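You operate a simulated robot arm through the tools that you are given. There is no shell and no other tool.

The job below is to be done with a simulated two-armed robot. You get a single attempt, and the scene is never put back.

TASK
Draw the fruit tray forward and brush its three dusty oranges clean.
Fine: slide it to the middle of the bordered mat; use the teal brush and put it back; all six oranges stay in the tray. Set down upright: teal brush.

Only the result counts: the job must be done as asked and must still hold three seconds after the hand-in. Knocking over, shifting, dropping, spilling or breaking anything else fails it.

THE ROBOT
Two 7-joint arms with two-finger grippers on one trunk that stands fixed in place. Base frame: the origin is at the foot of the trunk, x ahead of it, y to its left, z up. Units: mm, degrees, N and s.
The left shoulder is at [77, 216, 1294], the right one opposite. With the tool pointing down near the work surface each hand reaches from about 300 to 860 mm from the base axis, measured 20 degrees to its own side. Payload 3.43 kg a hand.
The tool frame of a hand sits at the grasp point between the pads (the TCP): z along the fingers, y along the line on which they close. The tips reach 20 mm beyond it. The gripper opens to 124 mm; its body begins 93 mm behind the TCP.
Orientation is that of the tool frame in the base frame, as a unit quaternion [x, y, z, w]. With the fingers straight down and closing along the base's y, the tool's x points along the base's -x, its y along +y and its z along -z.

THE INTERFACE
- The arms move only by the tool arm_command. It takes "left_series", "right_series" or both (then of equal length, played together; a hand with none holds still); each is a list that holds one entry, the list of rows, each a list of 6 numbers: the shift along the tool's x, y, z in mm, then the turn, a rotation vector about the tool's x, y, z in degrees. In form: [[[dx, dy, dz, rx, ry, rz], ...]]. A call has 1 to 20 rows; each row shifts and turns the commanded pose from where the row before left it, along the tool's axes as they then stand. "left_hand" and "right_hand" are, for a hand that has rows, the opening, from 0 (shut) to 1 (fully open), set as the call begins (left out, the last holds). Each row takes 0.2 s and may step no farther than 50 mm and 8.6 degrees from the row before; otherwise, or with a gripper value out of range, the whole call is refused. A pose out of reach is approached as far as the arm can. The call stops where the force on the tool passes 40 N (or 10 N more than at its start, if that is more) or the arm is blocked; 0.2 s more then pass. The fingers move at their own pace (about 72 mm/s each) and stop on an object; they squeeze with about 31 N. The grip force told is the motor's: it shows also when the fingers shut on nothing. Time passes only in rows, and 0.2 s behind the last, so rows that do not move let the fingers close. It gives the time, the measured TCP pose, the force on the tool (base axes), the opening and the grip force at its end, in the units of the frame above (readings bear some noise), with the torque about the TCP (base axes, N m) and any sound that the robot's microphone picked up.
- Cameras (640 x 400 px; columns grow to the right, rows downward): "scene" is now at [173, 52.6, 1446.6]; the picture's right is [0.54, -0.84, 0.00], its down [-0.58, -0.38, -0.72] and it looks along [0.61, 0.39, -0.69] (base axes); focal length 287 px, centre (320, 200). "left" rides on the left gripper at [82, -14, -140] in its tool frame; the picture's right is [0.17, 0.99, 0.00], its down [-0.83, 0.14, -0.54] and it looks along [-0.53, 0.09, 0.84] (tool axes); focal length 243 px, centre (320, 200). "right" rides on the right gripper at [82, 14, -140] in its tool frame; the picture's right is [-0.17, 0.99, 0.00], its down [-0.83, -0.14, -0.54] and it looks along [-0.53, -0.09, 0.84] (tool axes); focal length 243 px, centre (320, 200). There is no depth. A picture from a camera that has moved, and an enlarged one, comes with that camera's place and axes in the base frame and with its lens. The place of the scene camera against the robot may be out by one fixed shift of up to 25 mm in any direction.
- snapshot(camera): a new picture of that camera. It takes no simulated time.
- slide_trunk(by): moves the trunk up (or, below 0, down) by that many mm; the arms and the scene camera ride with it, the base frame stays. It gives what a move gives, with no picture.
- head_to(pan, tilt): turns the head with the scene camera to pan (to the left, within 80 degrees either way) and tilt (down, from -29 to 69), counted from straight ahead of the robot (the tilt from the chest, where the trunk bows). It gives what a move gives.
- enlarge(camera, box): a new picture of the part [left, top, right, bottom] of that camera's present view, enlarged. It takes no simulated time.
- hand_in(): hands the job in; it is judged then, once.

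Places have to be worked out from the pictures, the camera data and where the tool is seen. Open the grippers and draw the arms clear of the work before you hand the job in, unless the task says otherwise.

The tools are called after ">>>" as a command line: name --argument value ..., lists and objects as JSON in quotes. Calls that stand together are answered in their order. arm_command: Moves the arms, as the interface text tells. Its arguments: {"type":"object","properties":{"left_series":{"type":"array"},"left_hand":{"type":"number"},"right_series":{"type":"array"},"right_hand":{"type":"number"}},"required":[]} The other tools are called the same way: slide_trunk (by) moves the trunk up or down; head_to (pan, tilt) turns the head that bears the scene camera; snapshot (camera) takes a picture; enlarge (camera, box) takes an enlarged picture of a part of a camera's view; hand_in () hands the job in.

At the start:

```text
time_s: 0.0
left_tool_pos: [459.0, 541.6, 1145.2]
left_orientation: [0.0, 1.0, -0.001, 0.0]
left_contact_force: [-0.4, -0.7, -0.3]
left_ft_torque: [-0.02, 0.0, -0.01]
left_grip_width: 123.9
left_grip_force: 0.1
right_tool_pos: [434.4, 2.3, 1250.1]
right_orientation: [0.0, 1.0, 0.0, 0.0]
right_contact_force: [0.2, -0.6, 0.2]
right_ft_torque: [-0.02, 0.01, 0.02]
right_grip_width: 123.8
right_grip_force: 0.1
trunk travel left (down, up): [-450.0, 141.0]
head pan, tilt (commanded): [33.0, 43.7]
```

scene: 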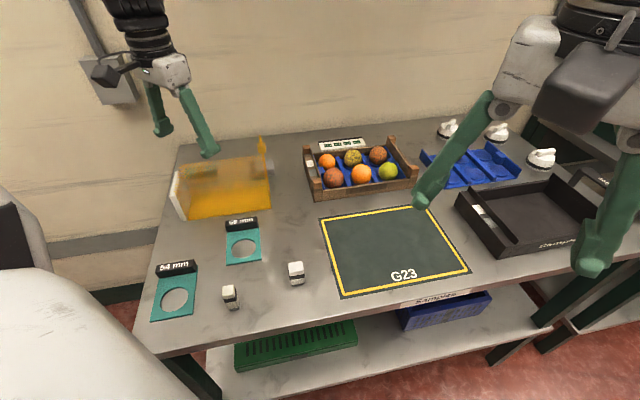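
right: 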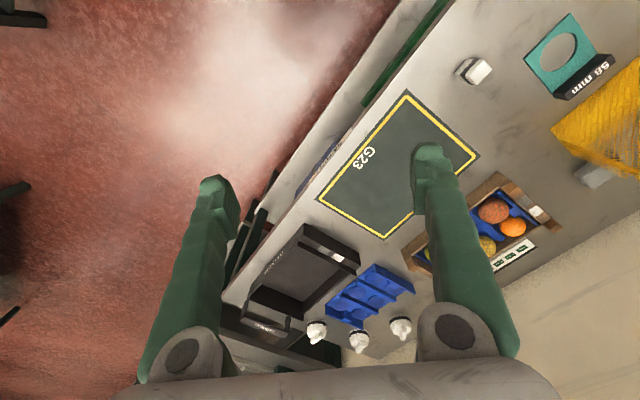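
left: 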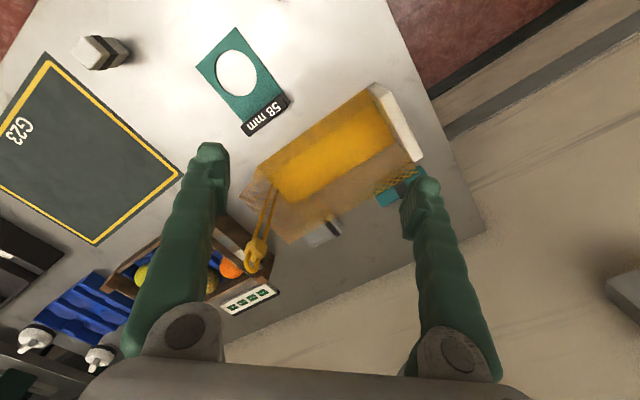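

I start by looking closely at the scene: the fruit tray is at the back, the mat at the front, and a yellow translucent thing (a caddy or bin) is on the left, perhaps hiding the teal brush. I enlarge several parts.

>>> enlarge --camera "scene" --box '[290, 130, 430, 217]'

>>> enlarge --camera "scene" --box '[150, 130, 300, 224]'

>>> enlarge --camera "left" --box '[200, 60, 480, 235]'

>>> enlarge --camera "right" --box '[380, 150, 640, 312]'

```text
4.57 times, centred on (360, 174) of scene
camera zoom: at [173.0, 52.6, 1446.6], right [0.54, -0.84, 0.0], down [-0.58, -0.38, -0.72], along [0.61, 0.39, -0.69], focal length 1310 px, centre (137, 321)
```

zoom: 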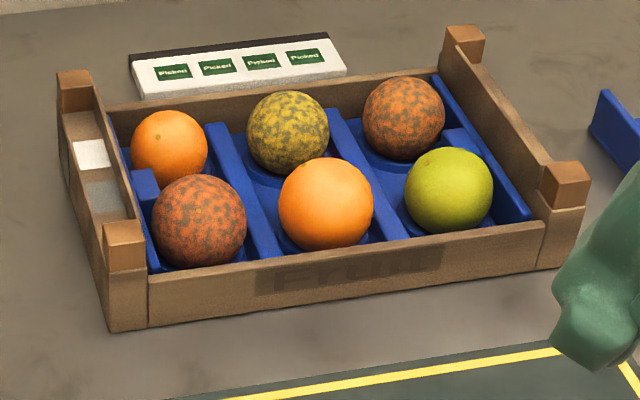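

```text
4.26 times, centred on (225, 177) of scene
camera zoom: at [173.0, 52.6, 1446.6], right [0.54, -0.84, 0.0], down [-0.58, -0.38, -0.72], along [0.61, 0.39, -0.69], focal length 1220 px, centre (724, 298)
```

zoom: 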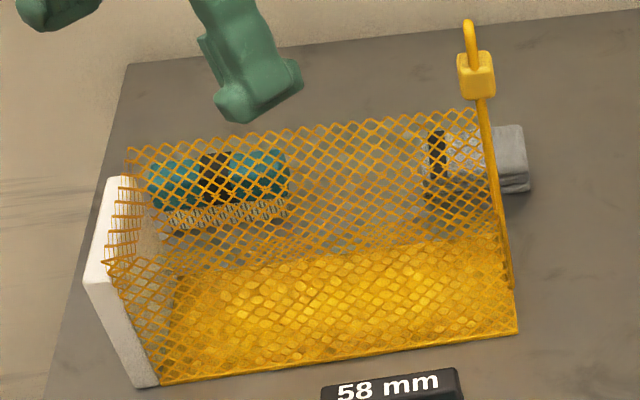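

```text
2.29 times, centred on (340, 148) of left
camera zoom: at [378.1, 527.7, 1285.4], right [-0.17, 0.99, 0.0], down [0.83, 0.14, 0.54], along [0.53, 0.09, -0.84], focal length 555 px, centre (274, 320)
```

zoom: 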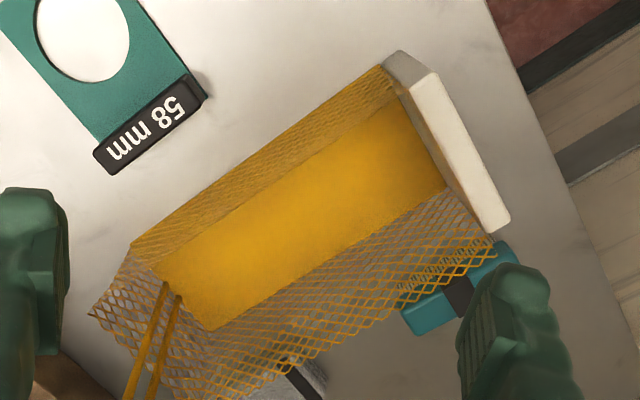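

```text
2.46 times, centred on (510, 231) of right
camera zoom: at [351.4, 16.4, 1389.7], right [0.17, 0.99, 0.0], down [0.83, -0.14, 0.54], along [0.53, -0.09, -0.84], focal length 597 px, centre (-148, 124)
```

zoom: 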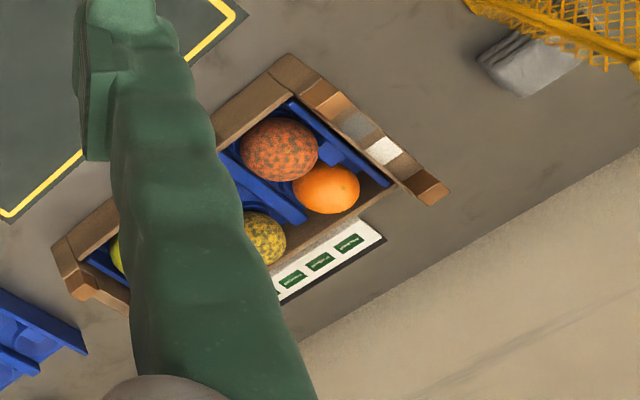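

The table looks to be at about z = 904 and the layout is turned 45° to the base; the yellow post beside the basket reaches up to about z = 1070. I raise the left hand slightly and move it over the front of the tray to look down on it.

>>> arm_command --left_series '[[[0, 0, -40, 0, 0, 0], [-35, -32, -3, 0, 0, 0], [-35, -32, -3, 0, 0, 0], [-35, -32, -3, 0, 0, 0], [-35, -32, -3, 0, 0, 0], [-35, -32, -3, 0, 0, 0], [-35, -32, -3, 0, 0, 0], [0, 0, 0, 0, 0, 0]]]'

```text
time_s: 1.8
left_tool_pos: [617.9, 374.1, 1175.0]
left_orientation: [0.0, 1.0, -0.003, 0.003]
left_contact_force: [-0.3, -0.8, 0.4]
left_ft_torque: [-0.02, -0.01, 0.05]
left_grip_width: 124.0
left_grip_force: 0.1
left hand out of reach, approached as far as the arm can: row 6, 7
right_tool_pos: [434.6, 2.9, 1249.4]
right_orientation: [0.0, 1.0, 0.001, 0.0]
right_contact_force: [0.3, -0.7, 0.0]
right_ft_torque: [-0.04, 0.0, -0.04]
right_grip_width: 124.0
right_grip_force: 0.2
trunk travel left (down, up): [-450.0, 141.0]
head pan, tilt (commanded): [33.0, 43.7]
```

The arm stopped a bit short at (618, 374, 1175) because of reach at that height, which is fine for looking. I take pictures from here.

>>> snapshot --camera "left"

>>> snapshot --camera "scene"

```text
taken
camera left: at [536.3, 361.3, 1315.4], right [-0.17, 0.99, -0.01], down [0.83, 0.14, 0.54], along [0.54, 0.09, -0.84], focal length 243 px, centre (320, 200)
```

left: 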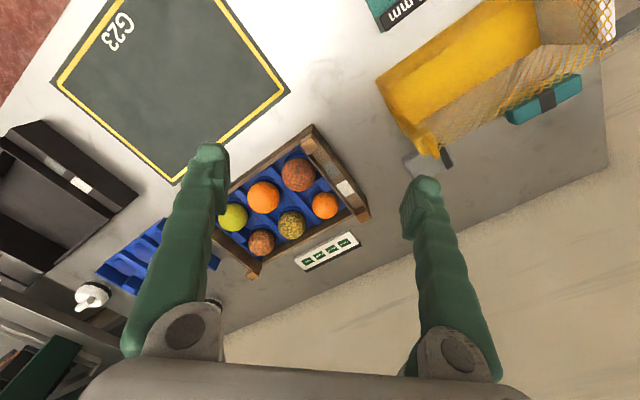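

```text
taken
camera scene: at [173.8, 52.8, 1446.4], right [0.54, -0.84, 0.0], down [-0.58, -0.38, -0.72], along [0.61, 0.39, -0.69], focal length 287 px, centre (320, 200)
```

scene: 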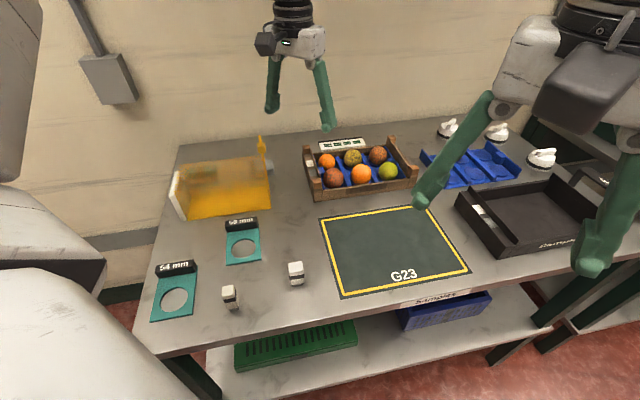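

>>> enlarge --camera "left" --box '[200, 110, 380, 290]'

>>> enlarge --camera "left" --box '[370, 0, 620, 180]'

```text
2.22 times, centred on (290, 200) of left
camera zoom: at [536.3, 361.3, 1315.4], right [-0.17, 0.99, -0.01], down [0.83, 0.14, 0.54], along [0.54, 0.09, -0.84], focal length 539 px, centre (387, 200)
```

zoom: 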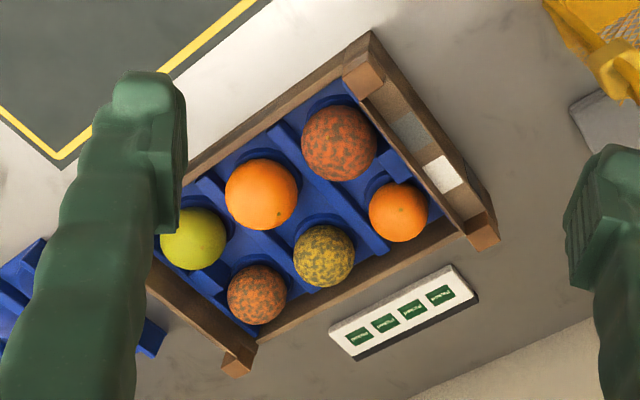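

```text
2.22 times, centred on (495, 90) of left
camera zoom: at [536.3, 361.3, 1315.4], right [-0.17, 0.99, -0.01], down [0.83, 0.14, 0.54], along [0.54, 0.09, -0.84], focal length 539 px, centre (-69, 444)
```

zoom: 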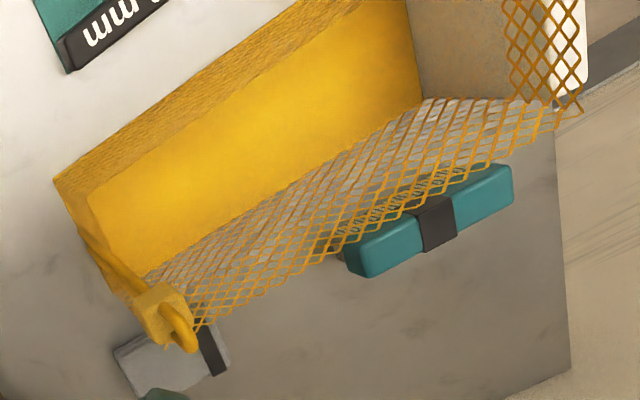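

The tray is a 3×2 crate (pitch about 80 mm) whose centre I judge to be near (817, 327), with the mat centre at about (628, 140), so it needs a straight pull of roughly 266 mm along (-0.707, -0.707). I turn the left tool by 45° and come down to look at the front wall.

>>> arm_command --left_series '[[[0, 0, 15, 0, 0, 7.5], [0, 0, 15, 0, 0, 7.5], [0, 0, 15, 0, 0, 7.5], [0, 0, 15, 0, 0, 7.5], [0, 0, 15, 0, 0, 7.5], [0, 0, 15, 0, 0, 7.5], [0, 0, 0, 0, 0, 0]]]'

```text
time_s: 3.4
left_tool_pos: [619.9, 374.8, 1086.9]
left_orientation: [0.384, 0.923, 0.0, 0.0]
left_contact_force: [0.6, -0.3, -0.4]
left_ft_torque: [-0.02, 0.0, -0.01]
left_grip_width: 124.2
left_grip_force: 0.1
right_tool_pos: [434.4, 2.1, 1250.6]
right_orientation: [0.0, 1.0, 0.001, -0.001]
right_contact_force: [-0.5, 0.4, -0.5]
right_ft_torque: [-0.02, 0.01, 0.01]
right_grip_width: 123.9
right_grip_force: 0.0
trunk travel left (down, up): [-450.0, 141.0]
head pan, tilt (commanded): [33.0, 43.7]
```

The yaw is now 45.2° at (620, 375, 1087). I move along the tray's front wall to above the left-hand divider at about (731, 298) and look with the left camera.

>>> arm_command --left_series '[[[-44, 8, 5, 0, 0, 0], [-44, 8, 5, 0, 0, 0], [-45, 9, 5, 0, 0, 0], [0, 0, 0, 0, 0, 0]]]'

>>> snapshot --camera "left"

>>> enlarge --camera "scene" --box '[290, 90, 450, 210]'

```text
time_s: 4.4
left_tool_pos: [648.8, 348.7, 1064.7]
left_orientation: [0.383, 0.924, -0.002, 0.003]
left_contact_force: [-0.6, -0.4, -0.4]
left_ft_torque: [0.03, -0.01, 0.01]
left_grip_width: 124.1
left_grip_force: 0.0
left hand out of reach, approached as far as the arm can: row 1, 2, 3
right_tool_pos: [434.2, 2.7, 1249.8]
right_orientation: [0.0, 1.0, -0.001, 0.0]
right_contact_force: [0.0, 0.6, 0.4]
right_ft_torque: [-0.01, 0.02, -0.04]
right_grip_width: 124.2
right_grip_force: 0.0
trunk travel left (down, up): [-450.0, 141.0]
head pan, tilt (commanded): [33.0, 43.7]
```

```text
taken
camera left: at [581.8, 396.3, 1204.5], right [0.58, 0.81, 0.0], down [0.68, -0.49, 0.54], along [0.44, -0.32, -0.84], focal length 243 px, centre (320, 200)
```

left: 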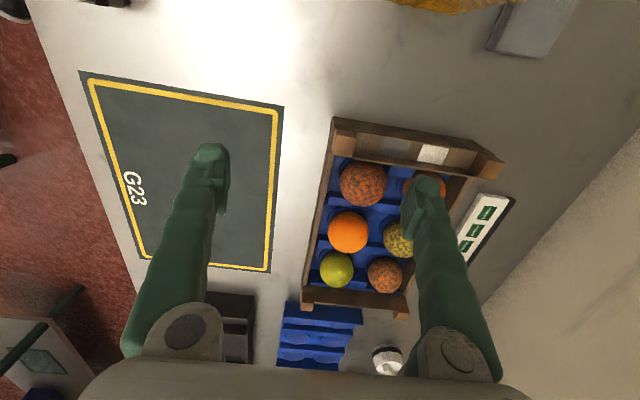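

```text
3.33 times, centred on (370, 150) of scene
camera zoom: at [174.2, 52.8, 1446.4], right [0.54, -0.84, 0.0], down [-0.58, -0.38, -0.72], along [0.61, 0.39, -0.69], focal length 955 px, centre (153, 367)
```

zoom: 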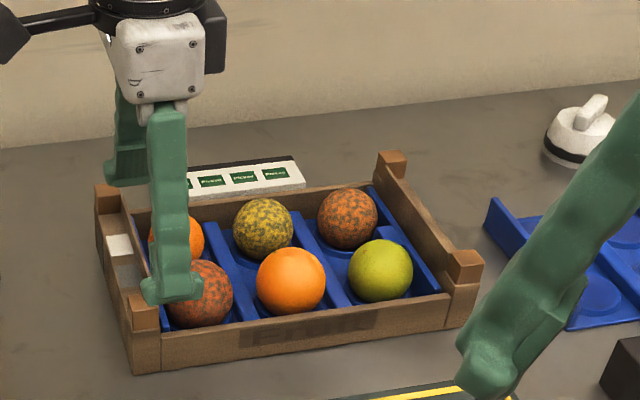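

The hand stopped at about 590 mm from the shoulder, shorter than I'd expect, so I check whether reach improves lower down. I lower to about z = 1015 (tips at 995, above posts of about 977) and try to move along the wall a little.

>>> arm_command --left_series '[[[0, -15, 25, 0, 0, 0], [0, 0, 25, 0, 0, 0], [-25, 0, 0, 0, 0, 0], [-25, 0, 0, 0, 0, 0], [0, 0, 0, 0, 0, 0]]]'

>>> snapshot --camera "scene"

```text
time_s: 5.6
left_tool_pos: [644.7, 328.9, 1014.2]
left_orientation: [0.383, 0.924, 0.0, 0.0]
left_contact_force: [0.8, -0.7, -0.6]
left_ft_torque: [0.0, -0.01, 0.02]
left_grip_width: 124.0
left_grip_force: 0.0
left hand out of reach, approached as far as the arm can: row 3, 4
right_tool_pos: [434.2, 2.2, 1251.5]
right_orientation: [0.0, 1.0, 0.0, 0.001]
right_contact_force: [0.2, -0.2, 0.5]
right_ft_torque: [-0.02, 0.03, -0.01]
right_grip_width: 123.9
right_grip_force: 0.1
trunk travel left (down, up): [-450.0, 141.0]
head pan, tilt (commanded): [33.0, 43.7]
```

```text
taken
camera scene: at [173.6, 52.9, 1446.5], right [0.54, -0.84, 0.0], down [-0.58, -0.38, -0.72], along [0.61, 0.39, -0.69], focal length 287 px, centre (320, 200)
```

scene: 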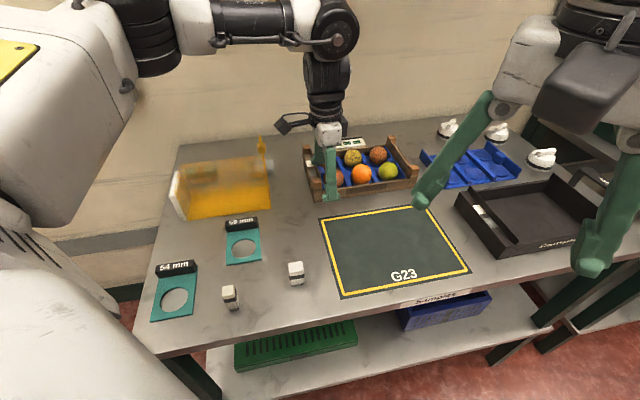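

The arm is stretched with the forearm near horizontal at shoulder height, and the wrist bend looks like the limit. I raise the trunk by 140 mm so that the arm comes from higher up, then test the reach again.

>>> slide_trunk --by 140

```text
time_s: 7.3
left_tool_pos: [637.6, 330.3, 1362.0]
left_orientation: [0.377, 0.911, 0.062, 0.153]
left_contact_force: [-0.3, 0.0, -0.9]
left_ft_torque: [-0.01, 0.01, -0.05]
left_grip_width: 124.0
left_grip_force: 0.0
right_tool_pos: [435.5, 2.9, 1389.0]
right_orientation: [0.0, 1.0, 0.0, -0.002]
right_contact_force: [0.0, 0.8, -0.8]
right_ft_torque: [0.01, 0.02, 0.04]
right_grip_width: 124.3
right_grip_force: 0.1
trunk travel left (down, up): [-590.0, 1.0]
head pan, tilt (commanded): [33.0, 43.7]
```

The left hand rose by more than the trunk did and tilted somewhat, so I look at the scene before going on.

>>> snapshot --camera "scene"

>>> snapshot --camera "left"

```text
taken
camera scene: at [63.2, 52.8, 1604.6], right [0.54, -0.84, 0.0], down [-0.58, -0.38, -0.72], along [0.61, 0.39, -0.69], focal length 287 px, centre (320, 200)
```

scene: 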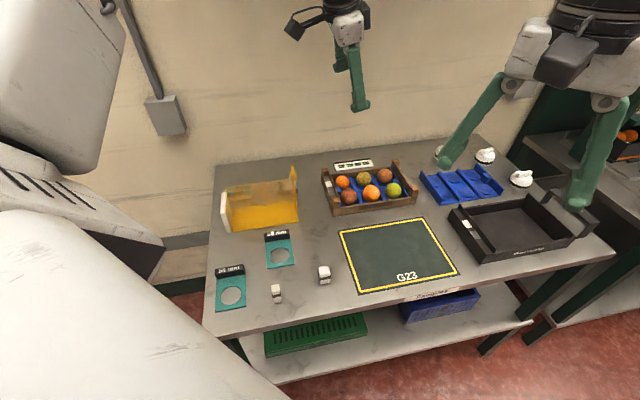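

```text
taken
camera left: at [528.0, 378.7, 1472.1], right [0.55, 0.81, 0.19], down [0.47, -0.49, 0.73], along [0.69, -0.32, -0.65], focal length 243 px, centre (320, 200)
```

left: 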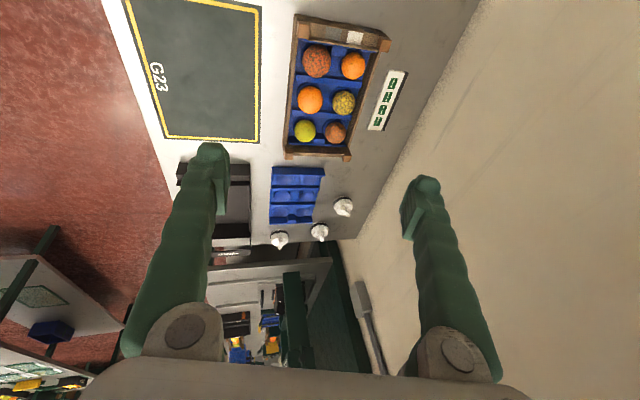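

Going "up" unbows the trunk and moves the shoulders back by about 110 mm (camera x 173 → 63), so reach got shorter; lowering the trunk must carry the shoulders forward. I bring the trunk back down first.

>>> slide_trunk --by -140

```text
time_s: 8.9
left_tool_pos: [635.8, 329.8, 1225.2]
left_orientation: [0.377, 0.911, 0.063, 0.155]
left_contact_force: [-0.1, 0.0, -0.6]
left_ft_torque: [0.01, 0.01, 0.02]
left_grip_width: 124.0
left_grip_force: 0.1
right_tool_pos: [432.8, 1.9, 1250.9]
right_orientation: [0.0, 1.0, 0.001, 0.002]
right_contact_force: [-0.9, -0.8, 0.9]
right_ft_torque: [-0.01, 0.0, -0.03]
right_grip_width: 124.0
right_grip_force: 0.0
trunk travel left (down, up): [-450.0, 141.0]
head pan, tilt (commanded): [33.0, 43.7]
```

The hand is now at (636, 330, 1225), tilted about 19°. I lower the trunk by 100 mm to bring the shoulders forward and check the new camera place.

>>> slide_trunk --by -100

>>> snapshot --camera "scene"

```text
time_s: 10.3
left_tool_pos: [636.3, 329.6, 1123.2]
left_orientation: [0.377, 0.911, 0.063, 0.154]
left_contact_force: [0.0, 0.3, -0.6]
left_ft_torque: [-0.03, 0.0, -0.01]
left_grip_width: 124.1
left_grip_force: 0.0
right_tool_pos: [433.6, 2.5, 1151.3]
right_orientation: [0.0, 1.0, 0.0, 0.0]
right_contact_force: [0.7, -0.6, 0.4]
right_ft_torque: [0.01, 0.02, -0.02]
right_grip_width: 124.2
right_grip_force: 0.0
trunk travel left (down, up): [-350.0, 241.0]
head pan, tilt (commanded): [33.0, 43.7]
```

```text
taken
camera scene: at [199.5, 52.6, 1344.8], right [0.54, -0.84, 0.0], down [-0.58, -0.38, -0.72], along [0.61, 0.39, -0.69], focal length 287 px, centre (320, 200)
```

scene: 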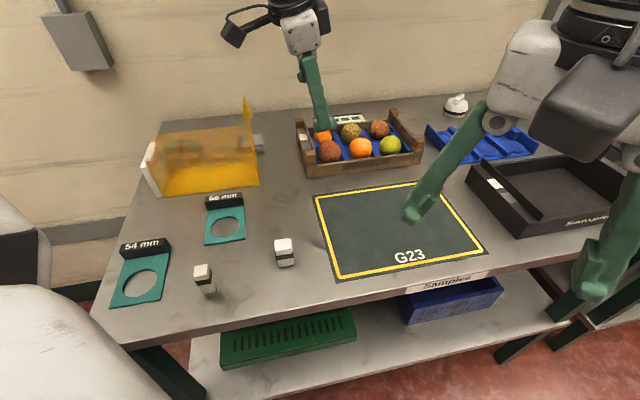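

Lowering by 100 moved the shoulders forward about 26 mm. I now turn the left tool so it only leans along the tray's length (fingers pointing down and to the right, about 20°), which keeps the pads parallel to the front wall and gains reach.

>>> arm_command --left_series '[[[0, 0, 0, 4.5, -2, 0], [0, 0, 0, 4.5, -2, 0], [0, 0, 0, 4.5, -2, 0], [0, 0, 0, 0, 0, 0]]]'

```text
time_s: 11.3
left_tool_pos: [636.8, 329.5, 1123.9]
left_orientation: [0.395, 0.903, -0.065, 0.156]
left_contact_force: [0.1, 0.3, 1.2]
left_ft_torque: [0.01, 0.01, 0.01]
left_grip_width: 123.9
left_grip_force: 0.1
right_tool_pos: [434.1, 2.5, 1150.7]
right_orientation: [0.0, 1.0, 0.0, 0.0]
right_contact_force: [-0.4, -0.9, 0.7]
right_ft_torque: [-0.01, 0.0, 0.02]
right_grip_width: 124.0
right_grip_force: 0.0
trunk travel left (down, up): [-350.0, 241.0]
head pan, tilt (commanded): [33.0, 43.7]
```

The tool leans 19.5° with the closing axis at 42.8°; I correct the yaw by about 2° and move to above the front wall's left divider at about (731, 298, 1015), then look.

>>> arm_command --left_series '[[[-11.4, 11.8, 33, -0.73, 0, -2.07], [-11.4, 11.8, 33, 0, 0, 0], [-11.4, 11.8, 33, 0, 0, 0], [-11.4, 11.8, 33, 0, 0, 0], [0, 0, 0, 0, 0, 0]]]'

>>> snapshot --camera "left"

>>> enlarge --camera "scene" --box '[280, 80, 440, 180]'

```text
time_s: 12.5
left_tool_pos: [731.4, 300.0, 1015.2]
left_orientation: [0.379, 0.91, -0.062, 0.159]
left_contact_force: [-0.1, -0.1, 0.5]
left_ft_torque: [0.04, -0.03, 0.02]
left_grip_width: 123.8
left_grip_force: 0.0
right_tool_pos: [431.9, 0.8, 1151.9]
right_orientation: [-0.001, 1.0, 0.0, 0.001]
right_contact_force: [0.8, 0.4, 0.5]
right_ft_torque: [0.03, -0.02, -0.01]
right_grip_width: 123.8
right_grip_force: 0.0
trunk travel left (down, up): [-350.0, 241.0]
head pan, tilt (commanded): [33.0, 43.7]
```

```text
taken
camera left: at [633.8, 378.4, 1119.8], right [0.59, 0.81, -0.05], down [0.52, -0.33, 0.79], along [0.62, -0.49, -0.61], focal length 243 px, centre (320, 200)
```

left: 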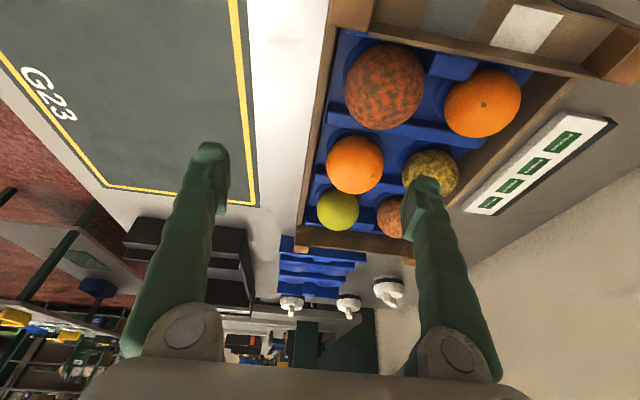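

```text
4.00 times, centred on (360, 130) of scene
camera zoom: at [198.1, 52.2, 1345.1], right [0.54, -0.84, 0.0], down [-0.58, -0.38, -0.72], along [0.61, 0.39, -0.69], focal length 1146 px, centre (160, 480)
```

zoom: 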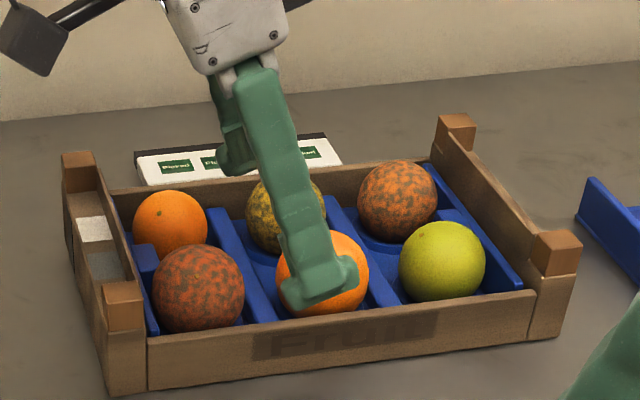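

The reach works now: TCP is at (731, 300, 1015). I enlarge the left view to measure the wall, dividers and the gap next to the oranges.

>>> enlarge --camera "left" --box '[250, 0, 570, 250]'

```text
1.60 times, centred on (410, 125) of left
camera zoom: at [633.8, 378.4, 1119.8], right [0.59, 0.81, -0.05], down [0.52, -0.33, 0.79], along [0.62, -0.49, -0.61], focal length 388 px, centre (176, 320)
```

zoom: 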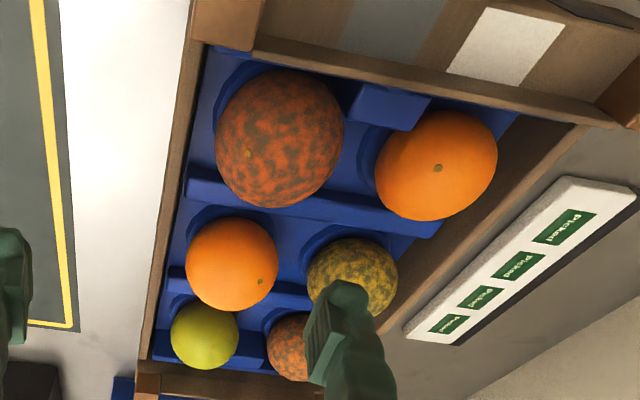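

The front wall is about 7–8 mm thick with its top near z = 943, and the FL/FM divider lane is at e_r ≈ 303 (e_r = right along the tray). I narrow the gripper to about 26 mm, centre it over the wall line and go down to TCP z = 980 to check the alignment.

>>> arm_command --left_series '[[[5, -8.6, 0, 0, 0, 0], [0, 0, 0, 0, 0, 0], [0, 0, 0, 0, 0, 0], [6, 0, 15, 0, 0, 0], [5.5, 0, 16.3, 0, 0, 0], [0, 0, 0, 0, 0, 0]]]' --left_hand 0.21

>>> enlarge --camera "left" --box '[160, 0, 480, 200]'

>>> enlarge --camera "scene" --box '[290, 90, 400, 170]'

```text
time_s: 13.9
left_tool_pos: [722.4, 299.0, 979.9]
left_orientation: [0.378, 0.91, -0.063, 0.159]
left_contact_force: [0.5, 0.1, -0.7]
left_ft_torque: [-0.04, 0.0, -0.02]
left_grip_width: 25.9
left_grip_force: 0.0
right_tool_pos: [433.6, 3.5, 1151.7]
right_orientation: [0.0, 1.0, 0.0, 0.0]
right_contact_force: [1.1, 0.4, -0.1]
right_ft_torque: [-0.01, 0.0, 0.01]
right_grip_width: 124.2
right_grip_force: 0.1
trunk travel left (down, up): [-350.0, 241.0]
head pan, tilt (commanded): [33.0, 43.7]
```

```text
2.00 times, centred on (320, 100) of left
camera zoom: at [625.4, 376.2, 1084.0], right [0.59, 0.81, -0.05], down [0.52, -0.33, 0.79], along [0.62, -0.49, -0.61], focal length 485 px, centre (320, 400)
```

zoom: 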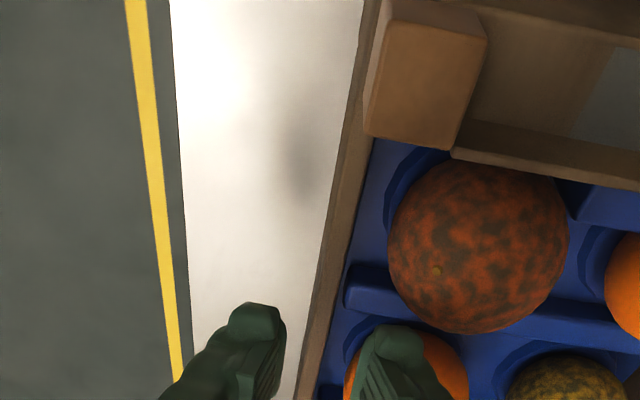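

```text
5.00 times, centred on (345, 130) of scene
camera zoom: at [199.4, 52.6, 1344.8], right [0.54, -0.84, 0.0], down [-0.58, -0.38, -0.72], along [0.61, 0.39, -0.69], focal length 1433 px, centre (195, 550)
```

zoom: 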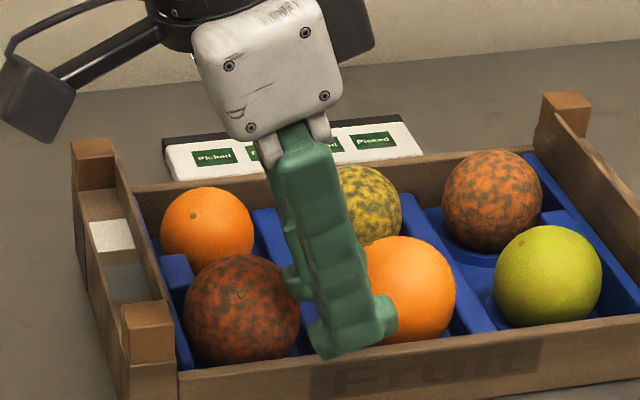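

The wall centre measures e_f ≈ 722, which matches the gripper centre, and the fingertips sit mid-lane between the front-left and front-middle oranges. I descend about 29 mm straight down in small steps, leaving tips about 11 mm below the wall top.

>>> arm_command --left_series '[[[3.3, 0, 9.4, 0, 0, 0], [3.3, 0, 9.4, 0, 0, 0], [1.6, 0, 4.7, 0, 0, 0], [1.6, 0, 4.7, 0, 0, 0], [0, 0, 0, 0, 0, 0]]]'

>>> enlarge --camera "scene" --box '[290, 90, 400, 170]'

>>> enlarge --camera "left" --box '[160, 0, 480, 200]'

```text
time_s: 15.1
left_tool_pos: [723.4, 297.5, 948.8]
left_orientation: [0.379, 0.91, -0.063, 0.158]
left_contact_force: [0.4, 0.7, -1.1]
left_ft_torque: [0.0, -0.04, 0.03]
left_grip_width: 26.1
left_grip_force: 0.0
right_tool_pos: [433.1, 3.1, 1151.9]
right_orientation: [0.0, 1.0, 0.0, 0.0]
right_contact_force: [0.3, -0.1, 0.7]
right_ft_torque: [0.0, 0.01, 0.0]
right_grip_width: 123.8
right_grip_force: 0.1
trunk travel left (down, up): [-350.0, 241.0]
head pan, tilt (commanded): [33.0, 43.7]
```

```text
5.00 times, centred on (345, 130) of scene
camera zoom: at [199.6, 52.6, 1344.8], right [0.54, -0.84, 0.0], down [-0.58, -0.38, -0.72], along [0.61, 0.39, -0.69], focal length 1433 px, centre (195, 550)
```

zoom: 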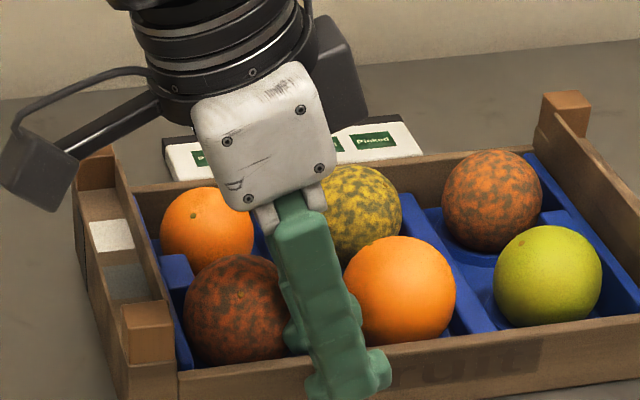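

```text
2.00 times, centred on (320, 100) of left
camera zoom: at [624.6, 375.9, 1054.3], right [0.59, 0.81, -0.05], down [0.52, -0.33, 0.79], along [0.62, -0.49, -0.62], focal length 485 px, centre (320, 400)
```

zoom: 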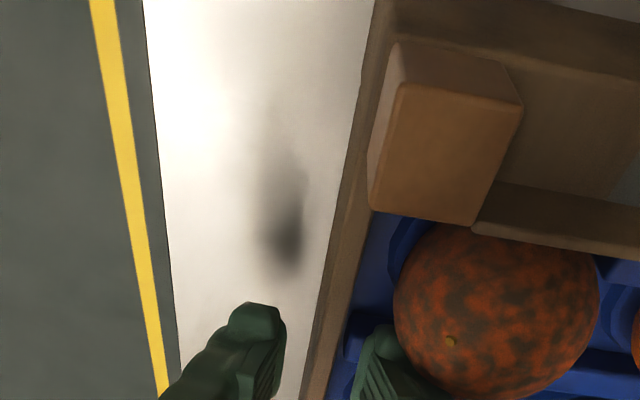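

No contact and the fingers straddle the wall. I go down another 5 mm and then close the gripper on the wall.

>>> arm_command --left_series '[[[1.7, 0, 4.7, 0, 0, 0], [0, 0, 0, 0, 0, 0]]]'

>>> arm_command --left_series '[[[0, 0, 0, 0, 0, 0], [0, 0, 0, 0, 0, 0], [0, 0, 0, 0, 0, 0]]]' --left_hand 0.0

>>> enlarge --camera "left" --box '[160, 0, 480, 200]'

```text
time_s: 15.7
left_tool_pos: [722.3, 297.9, 945.0]
left_orientation: [0.378, 0.91, -0.062, 0.159]
left_contact_force: [0.0, -1.8, 0.5]
left_ft_torque: [0.03, -0.02, -0.02]
left_grip_width: 25.8
left_grip_force: 0.1
right_tool_pos: [433.2, 2.6, 1150.7]
right_orientation: [0.0, 1.0, 0.0, 0.0]
right_contact_force: [-0.3, -0.4, 0.1]
right_ft_torque: [0.0, 0.02, -0.04]
right_grip_width: 123.9
right_grip_force: 0.1
trunk travel left (down, up): [-350.0, 241.0]
head pan, tilt (commanded): [33.0, 43.7]
```

```text
time_s: 16.5
left_tool_pos: [722.4, 299.1, 944.6]
left_orientation: [0.378, 0.91, -0.062, 0.158]
left_contact_force: [1.3, 0.9, 0.3]
left_ft_torque: [-0.02, 0.02, 0.09]
left_grip_width: 6.6
left_grip_force: 31.0
right_tool_pos: [434.6, 2.2, 1150.6]
right_orientation: [0.0, 1.0, 0.0, 0.0]
right_contact_force: [0.2, -0.5, -0.7]
right_ft_torque: [-0.03, -0.01, -0.01]
right_grip_width: 124.1
right_grip_force: 0.0
trunk travel left (down, up): [-350.0, 241.0]
head pan, tilt (commanded): [33.0, 43.7]
```

```text
2.00 times, centred on (320, 100) of left
camera zoom: at [625.1, 376.1, 1049.1], right [0.59, 0.81, -0.05], down [0.52, -0.33, 0.79], along [0.62, -0.49, -0.62], focal length 485 px, centre (320, 400)
```

zoom: 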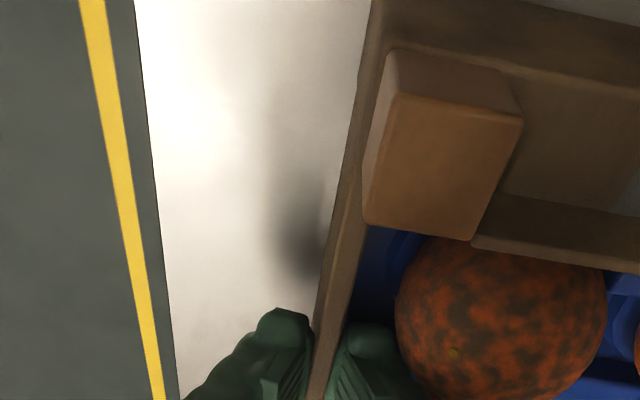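

The wall is held (6.6 mm, 31 N). I pull the tray slowly straight along the closing axis toward the robot by about 198 mm with gentle start and stop, then check.

>>> arm_command --left_series '[[[0, -3, 0, 0, 0, 0], [0, -6, 0, 0, 0, 0], [0, -9, 0, 0, 0, 0], [0, -12, -0.1, 0, 0, 0], [0, -12, 0, 0, 0, 0], [0, -12, -0.1, 0, 0, 0], [0, -12, 0, 0, 0, 0], [0, -12, -0.1, 0, 0, 0], [0, -12, 0, 0, 0, 0], [0, -12, -0.1, 0, 0, 0], [0, -12, 0, 0, 0, 0], [0, -12, -0.1, 0, 0, 0], [0, -12, 0, 0, 0, 0], [0, -8, 0, 0, 0, 0], [0, -4, 0, 0, 0, 0], [0, 0, 0, 0, 0, 0]]]'

>>> snapshot --camera "scene"

```text
time_s: 19.9
left_tool_pos: [616.7, 192.5, 945.5]
left_orientation: [0.378, 0.91, -0.062, 0.157]
left_contact_force: [1.8, -0.6, -2.2]
left_ft_torque: [-0.08, -0.1, 0.08]
left_grip_width: 6.4
left_grip_force: 30.9
right_tool_pos: [434.5, 2.2, 1150.3]
right_orientation: [0.0, 1.0, 0.0, 0.001]
right_contact_force: [-0.2, -0.4, -0.3]
right_ft_torque: [0.0, -0.02, -0.01]
right_grip_width: 123.9
right_grip_force: 0.0
trunk travel left (down, up): [-350.0, 241.0]
head pan, tilt (commanded): [33.0, 43.7]
```

```text
taken
camera scene: at [200.2, 52.8, 1344.6], right [0.54, -0.84, 0.0], down [-0.58, -0.38, -0.72], along [0.61, 0.39, -0.69], focal length 287 px, centre (320, 200)
```

scene: 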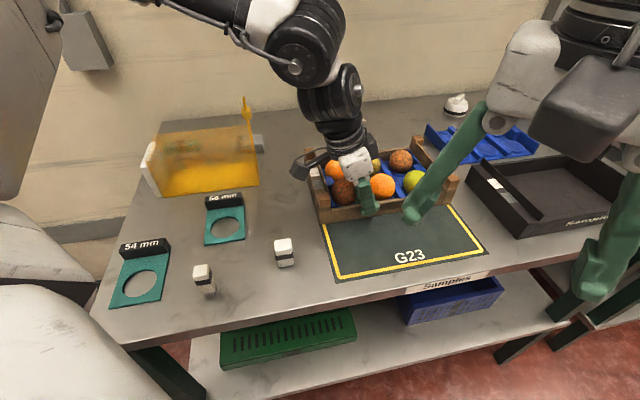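

The tray follows well (150 mm done). The right hand hovers close to where the left arm will go, so I move it clear to the right before pulling on.

>>> arm_command --right_series '[[[0, -40, 0, 0, 0, 0], [0, -40, 0, 0, 0, 0], [10, -40, 0, 0, 0, 0], [10, -40, 0, 0, 0, 0], [0, 0, 0, 0, 0, 0]]]'

>>> snapshot --camera "scene"

>>> snapshot --camera "right"

```text
time_s: 21.1
left_tool_pos: [613.7, 194.1, 944.2]
left_orientation: [0.379, 0.91, -0.062, 0.157]
left_contact_force: [-0.9, -0.4, -2.5]
left_ft_torque: [-0.13, -0.02, 0.0]
left_grip_width: 6.4
left_grip_force: 30.7
right_tool_pos: [411.5, -154.3, 1146.2]
right_orientation: [0.002, 1.0, 0.0, 0.001]
right_contact_force: [0.3, 0.9, -0.5]
right_ft_torque: [-0.02, 0.01, 0.0]
right_grip_width: 124.1
right_grip_force: 0.0
right hand out of reach, approached as far as the arm can: row 4
trunk travel left (down, up): [-350.0, 241.0]
head pan, tilt (commanded): [33.0, 43.7]
```

```text
taken
camera scene: at [200.2, 53.8, 1344.6], right [0.54, -0.84, 0.0], down [-0.58, -0.38, -0.72], along [0.61, 0.39, -0.69], focal length 287 px, centre (320, 200)
```

scene: 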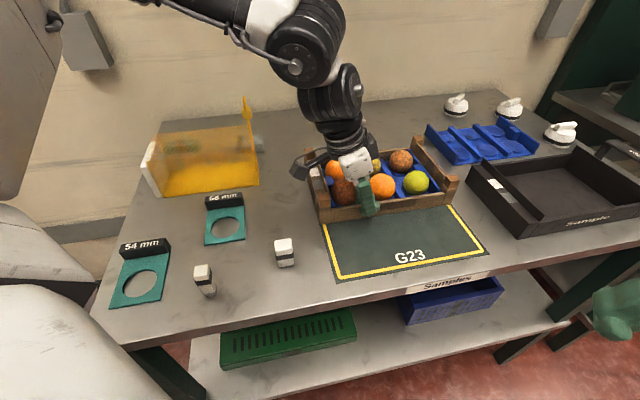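

```text
taken
camera right: at [328.6, -140.2, 1285.5], right [0.17, 0.99, 0.0], down [0.83, -0.14, 0.54], along [0.53, -0.09, -0.84], focal length 243 px, centre (320, 200)
```

right: 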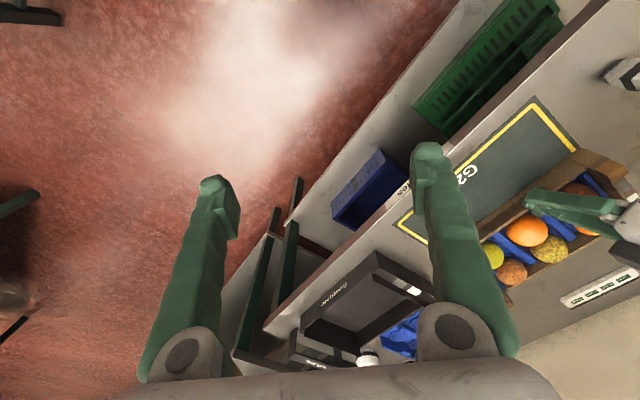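

The right hand is clear. I pull the tray another 95 mm toward the mat centre and then measure the margins to the border.

>>> arm_command --left_series '[[[0, -3, 0, 0, 0, 0], [0, -6, 0, 0, 0, 0], [0, -9, 0, 0, 0, 0], [0, -12, -0.1, 0, 0, 0], [0, -12, 0, 0, 0, 0], [0, -12, -0.1, 0, 0, 0], [0, -12, 0, 0, 0, 0], [0, -11, 0, 0, 0, 0], [0, -9, 0, 0, 0, 0], [0, -6, 0, 0, 0, 0], [0, -3, 0, 0, 0, 0], [0, 0, 0, 0, 0, 0]]]'

>>> enlarge --camera "scene" --box '[290, 130, 510, 290]'

>>> snapshot --camera "left"

>>> enlarge --camera "right" --box '[360, 60, 640, 320]'

```text
time_s: 23.7
left_tool_pos: [549.0, 126.1, 945.0]
left_orientation: [0.379, 0.91, -0.063, 0.159]
left_contact_force: [3.9, 1.5, 4.4]
left_ft_torque: [-0.17, -0.19, -0.03]
left_grip_width: 6.5
left_grip_force: 31.5
right_tool_pos: [412.1, -153.9, 1147.8]
right_orientation: [0.001, 1.0, 0.0, 0.002]
right_contact_force: [0.0, -0.8, 0.0]
right_ft_torque: [0.01, 0.0, 0.0]
right_grip_width: 123.8
right_grip_force: 0.0
trunk travel left (down, up): [-350.0, 241.0]
head pan, tilt (commanded): [33.0, 43.7]
```

```text
2.50 times, centred on (400, 210) of scene
camera zoom: at [199.9, 52.7, 1344.8], right [0.54, -0.84, 0.0], down [-0.58, -0.38, -0.72], along [0.61, 0.39, -0.69], focal length 716 px, centre (120, 175)
```

zoom: 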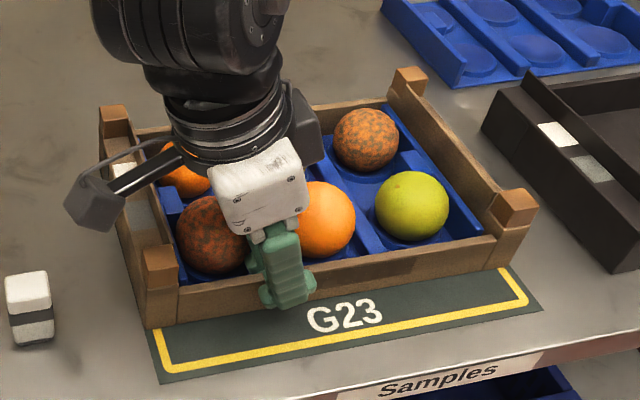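

```text
taken
camera left: at [451.8, 204.8, 1049.0], right [0.59, 0.81, -0.05], down [0.52, -0.33, 0.79], along [0.62, -0.49, -0.61], focal length 243 px, centre (320, 200)
```

left: 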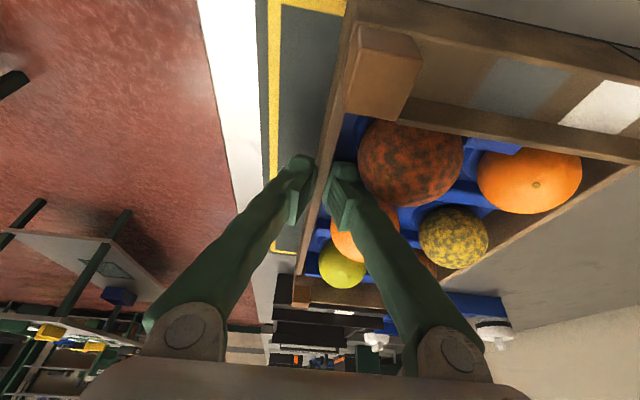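

```text
1.54 times, centred on (500, 190) of right
camera zoom: at [328.5, -140.9, 1285.6], right [0.17, 0.99, 0.0], down [0.83, -0.14, 0.54], along [0.53, -0.09, -0.84], focal length 373 px, centre (43, 215)
```

zoom: 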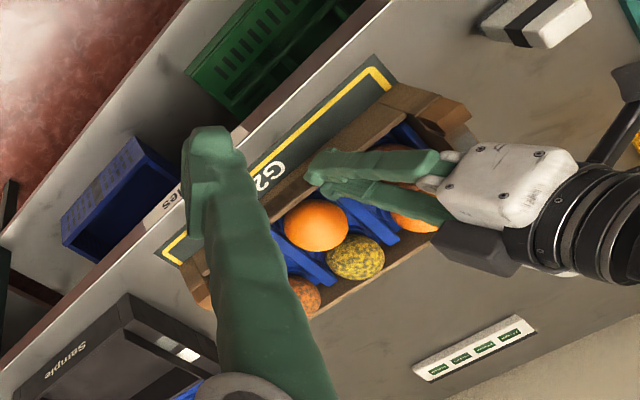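

The tray now overlaps most of the mat and lateral centring looks good to about 2 mm. I enlarge the scene's tray corners to measure tray depth and the remaining distance.

>>> enlarge --camera "scene" --box '[318, 160, 398, 210]'

>>> enlarge --camera "scene" --box '[440, 150, 520, 270]'

>>> enlarge --camera "scene" --box '[320, 200, 420, 290]'

>>> enlarge --camera "left" --box '[240, 0, 360, 320]'

```text
8.00 times, centred on (358, 185) of scene
camera zoom: at [199.9, 52.7, 1344.8], right [0.54, -0.84, 0.0], down [-0.58, -0.38, -0.72], along [0.61, 0.39, -0.69], focal length 2293 px, centre (16, 320)
```

zoom: 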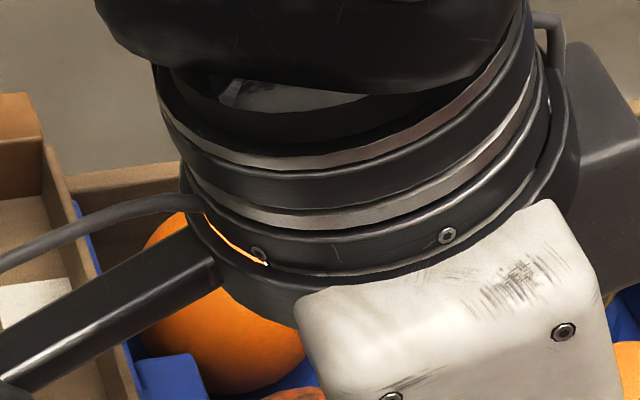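

```text
3.33 times, centred on (480, 210) of scene
camera zoom: at [199.9, 52.7, 1344.8], right [0.54, -0.84, 0.0], down [-0.58, -0.38, -0.72], along [0.61, 0.39, -0.69], focal length 955 px, centre (-213, 167)
```

zoom: 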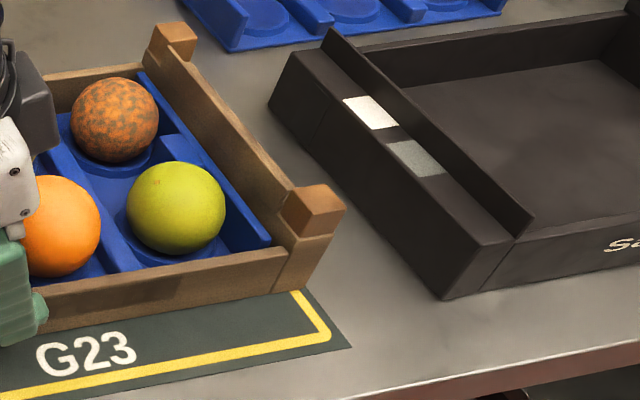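

```text
4.44 times, centred on (370, 245) of scene
camera zoom: at [199.9, 52.7, 1344.8], right [0.54, -0.84, 0.0], down [-0.58, -0.38, -0.72], along [0.61, 0.39, -0.69], focal length 1274 px, centre (98, 0)
```

zoom: 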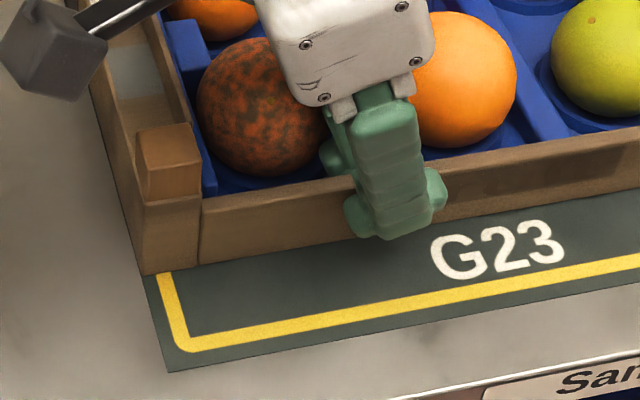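

```text
1.25 times, centred on (300, 160) of left
camera zoom: at [451.8, 204.8, 1049.0], right [0.59, 0.81, -0.05], down [0.52, -0.33, 0.79], along [0.62, -0.49, -0.61], focal length 303 px, centre (345, 250)
```

zoom: 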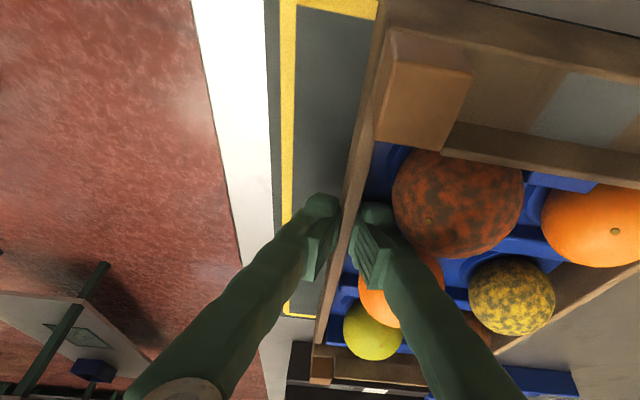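

The tray measures about 291 × 179 mm and sits 1–2 mm off laterally; it still needs about 22 mm toward the robot. I pull those 22 mm.

>>> arm_command --left_series '[[[0, -3, 0, 0, 0, 0], [0, -6, 0, 0, 0, 0], [0, -6, 0, 0, 0, 0], [0, -5, 0, 0, 0, 0], [0, -2, 0, 0, 0, 0], [0, 0, 0, 0, 0, 0]]]'

>>> enlarge --camera "scene" --box '[310, 140, 510, 300]'

>>> enlarge --camera "right" --box '[380, 80, 640, 300]'

```text
time_s: 25.1
left_tool_pos: [531.8, 124.4, 942.8]
left_orientation: [0.378, 0.91, -0.062, 0.16]
left_contact_force: [9.4, 0.3, 14.7]
left_ft_torque: [-0.12, -0.22, -0.04]
left_grip_width: 6.6
left_grip_force: 31.0
left hand out of reach, approached as far as the arm can: row 1, 2, 3, 4
right_tool_pos: [411.2, -155.6, 1145.8]
right_orientation: [0.001, 1.0, 0.0, 0.002]
right_contact_force: [0.4, -1.3, -0.3]
right_ft_torque: [-0.04, -0.01, 0.03]
right_grip_width: 124.0
right_grip_force: 0.1
trunk travel left (down, up): [-350.0, 241.0]
head pan, tilt (commanded): [33.0, 43.7]
```

```text
2.50 times, centred on (410, 220) of scene
camera zoom: at [199.6, 52.4, 1344.8], right [0.54, -0.84, 0.0], down [-0.58, -0.38, -0.72], along [0.61, 0.39, -0.69], focal length 716 px, centre (95, 150)
```

zoom: 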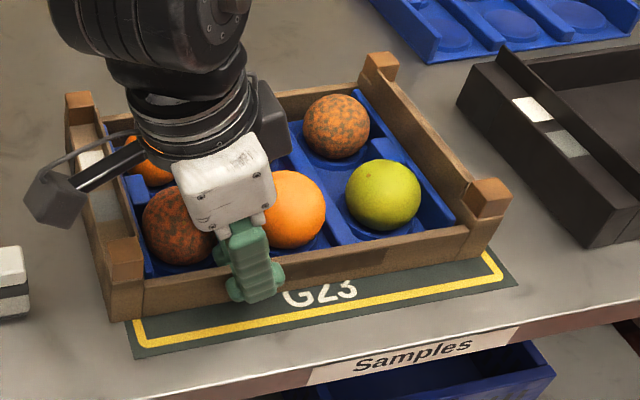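

```text
1.82 times, centred on (510, 190) of right
camera zoom: at [328.3, -141.2, 1285.7], right [0.17, 0.99, 0.0], down [0.83, -0.14, 0.54], along [0.53, -0.09, -0.84], focal length 441 px, centre (-26, 218)
```

zoom: 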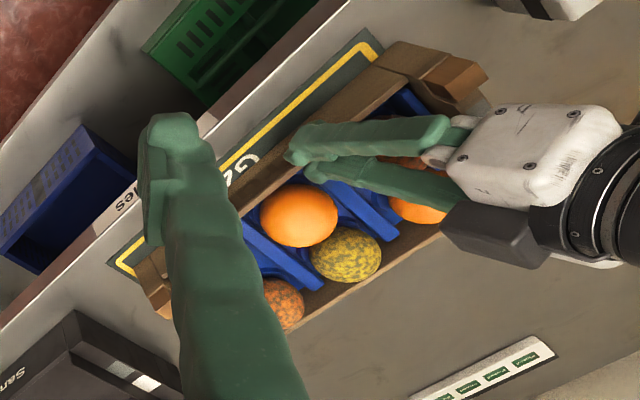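

The arm hit a joint limit close in: the tray moved only 13 mm forward and slid about 11 mm to the left. I release the wall, lift straight up and re-orient the tool to vertical before re-gripping for the final adjustment.

>>> arm_command --left_series '[[[0, 0, 0, 0, 0, 0], [0, 0, 0, 0, 0, 0]]]' --left_hand 0.21

>>> arm_command --left_series '[[[-3.4, 0, -9.4, 0, 0, 0], [-3.4, 0, -9.4, 0, 0, 0], [-6.7, 0, -18.8, 0, 0, 0], [-6.7, 0, -18.8, 0, 0, 0], [-6.7, 0, -18.8, 0, 0, 0], [0, 0, 0, 0, 0, 0]]]'

```text
time_s: 25.7
left_tool_pos: [530.9, 124.4, 942.7]
left_orientation: [0.377, 0.911, -0.063, 0.157]
left_contact_force: [0.0, 0.1, 0.4]
left_ft_torque: [0.01, 0.02, 0.01]
left_grip_width: 26.2
left_grip_force: 0.0
right_tool_pos: [410.4, -154.5, 1146.0]
right_orientation: [0.001, 1.0, -0.001, 0.002]
right_contact_force: [-0.2, -0.6, -0.5]
right_ft_torque: [0.01, -0.02, -0.03]
right_grip_width: 123.9
right_grip_force: 0.1
trunk travel left (down, up): [-350.0, 241.0]
head pan, tilt (commanded): [33.0, 43.7]
```

```text
time_s: 27.1
left_tool_pos: [532.0, 125.6, 1023.6]
left_orientation: [0.378, 0.91, -0.062, 0.156]
left_contact_force: [-0.4, 0.4, -0.5]
left_ft_torque: [-0.03, 0.03, 0.03]
left_grip_width: 26.1
left_grip_force: 0.0
left hand out of reach, approached as far as the arm can: row 4
right_tool_pos: [411.9, -155.0, 1146.0]
right_orientation: [0.002, 1.0, 0.0, 0.001]
right_contact_force: [-0.5, -0.5, 0.9]
right_ft_torque: [-0.02, 0.02, 0.0]
right_grip_width: 123.9
right_grip_force: 0.1
trunk travel left (down, up): [-350.0, 241.0]
head pan, tilt (commanded): [33.0, 43.7]
```

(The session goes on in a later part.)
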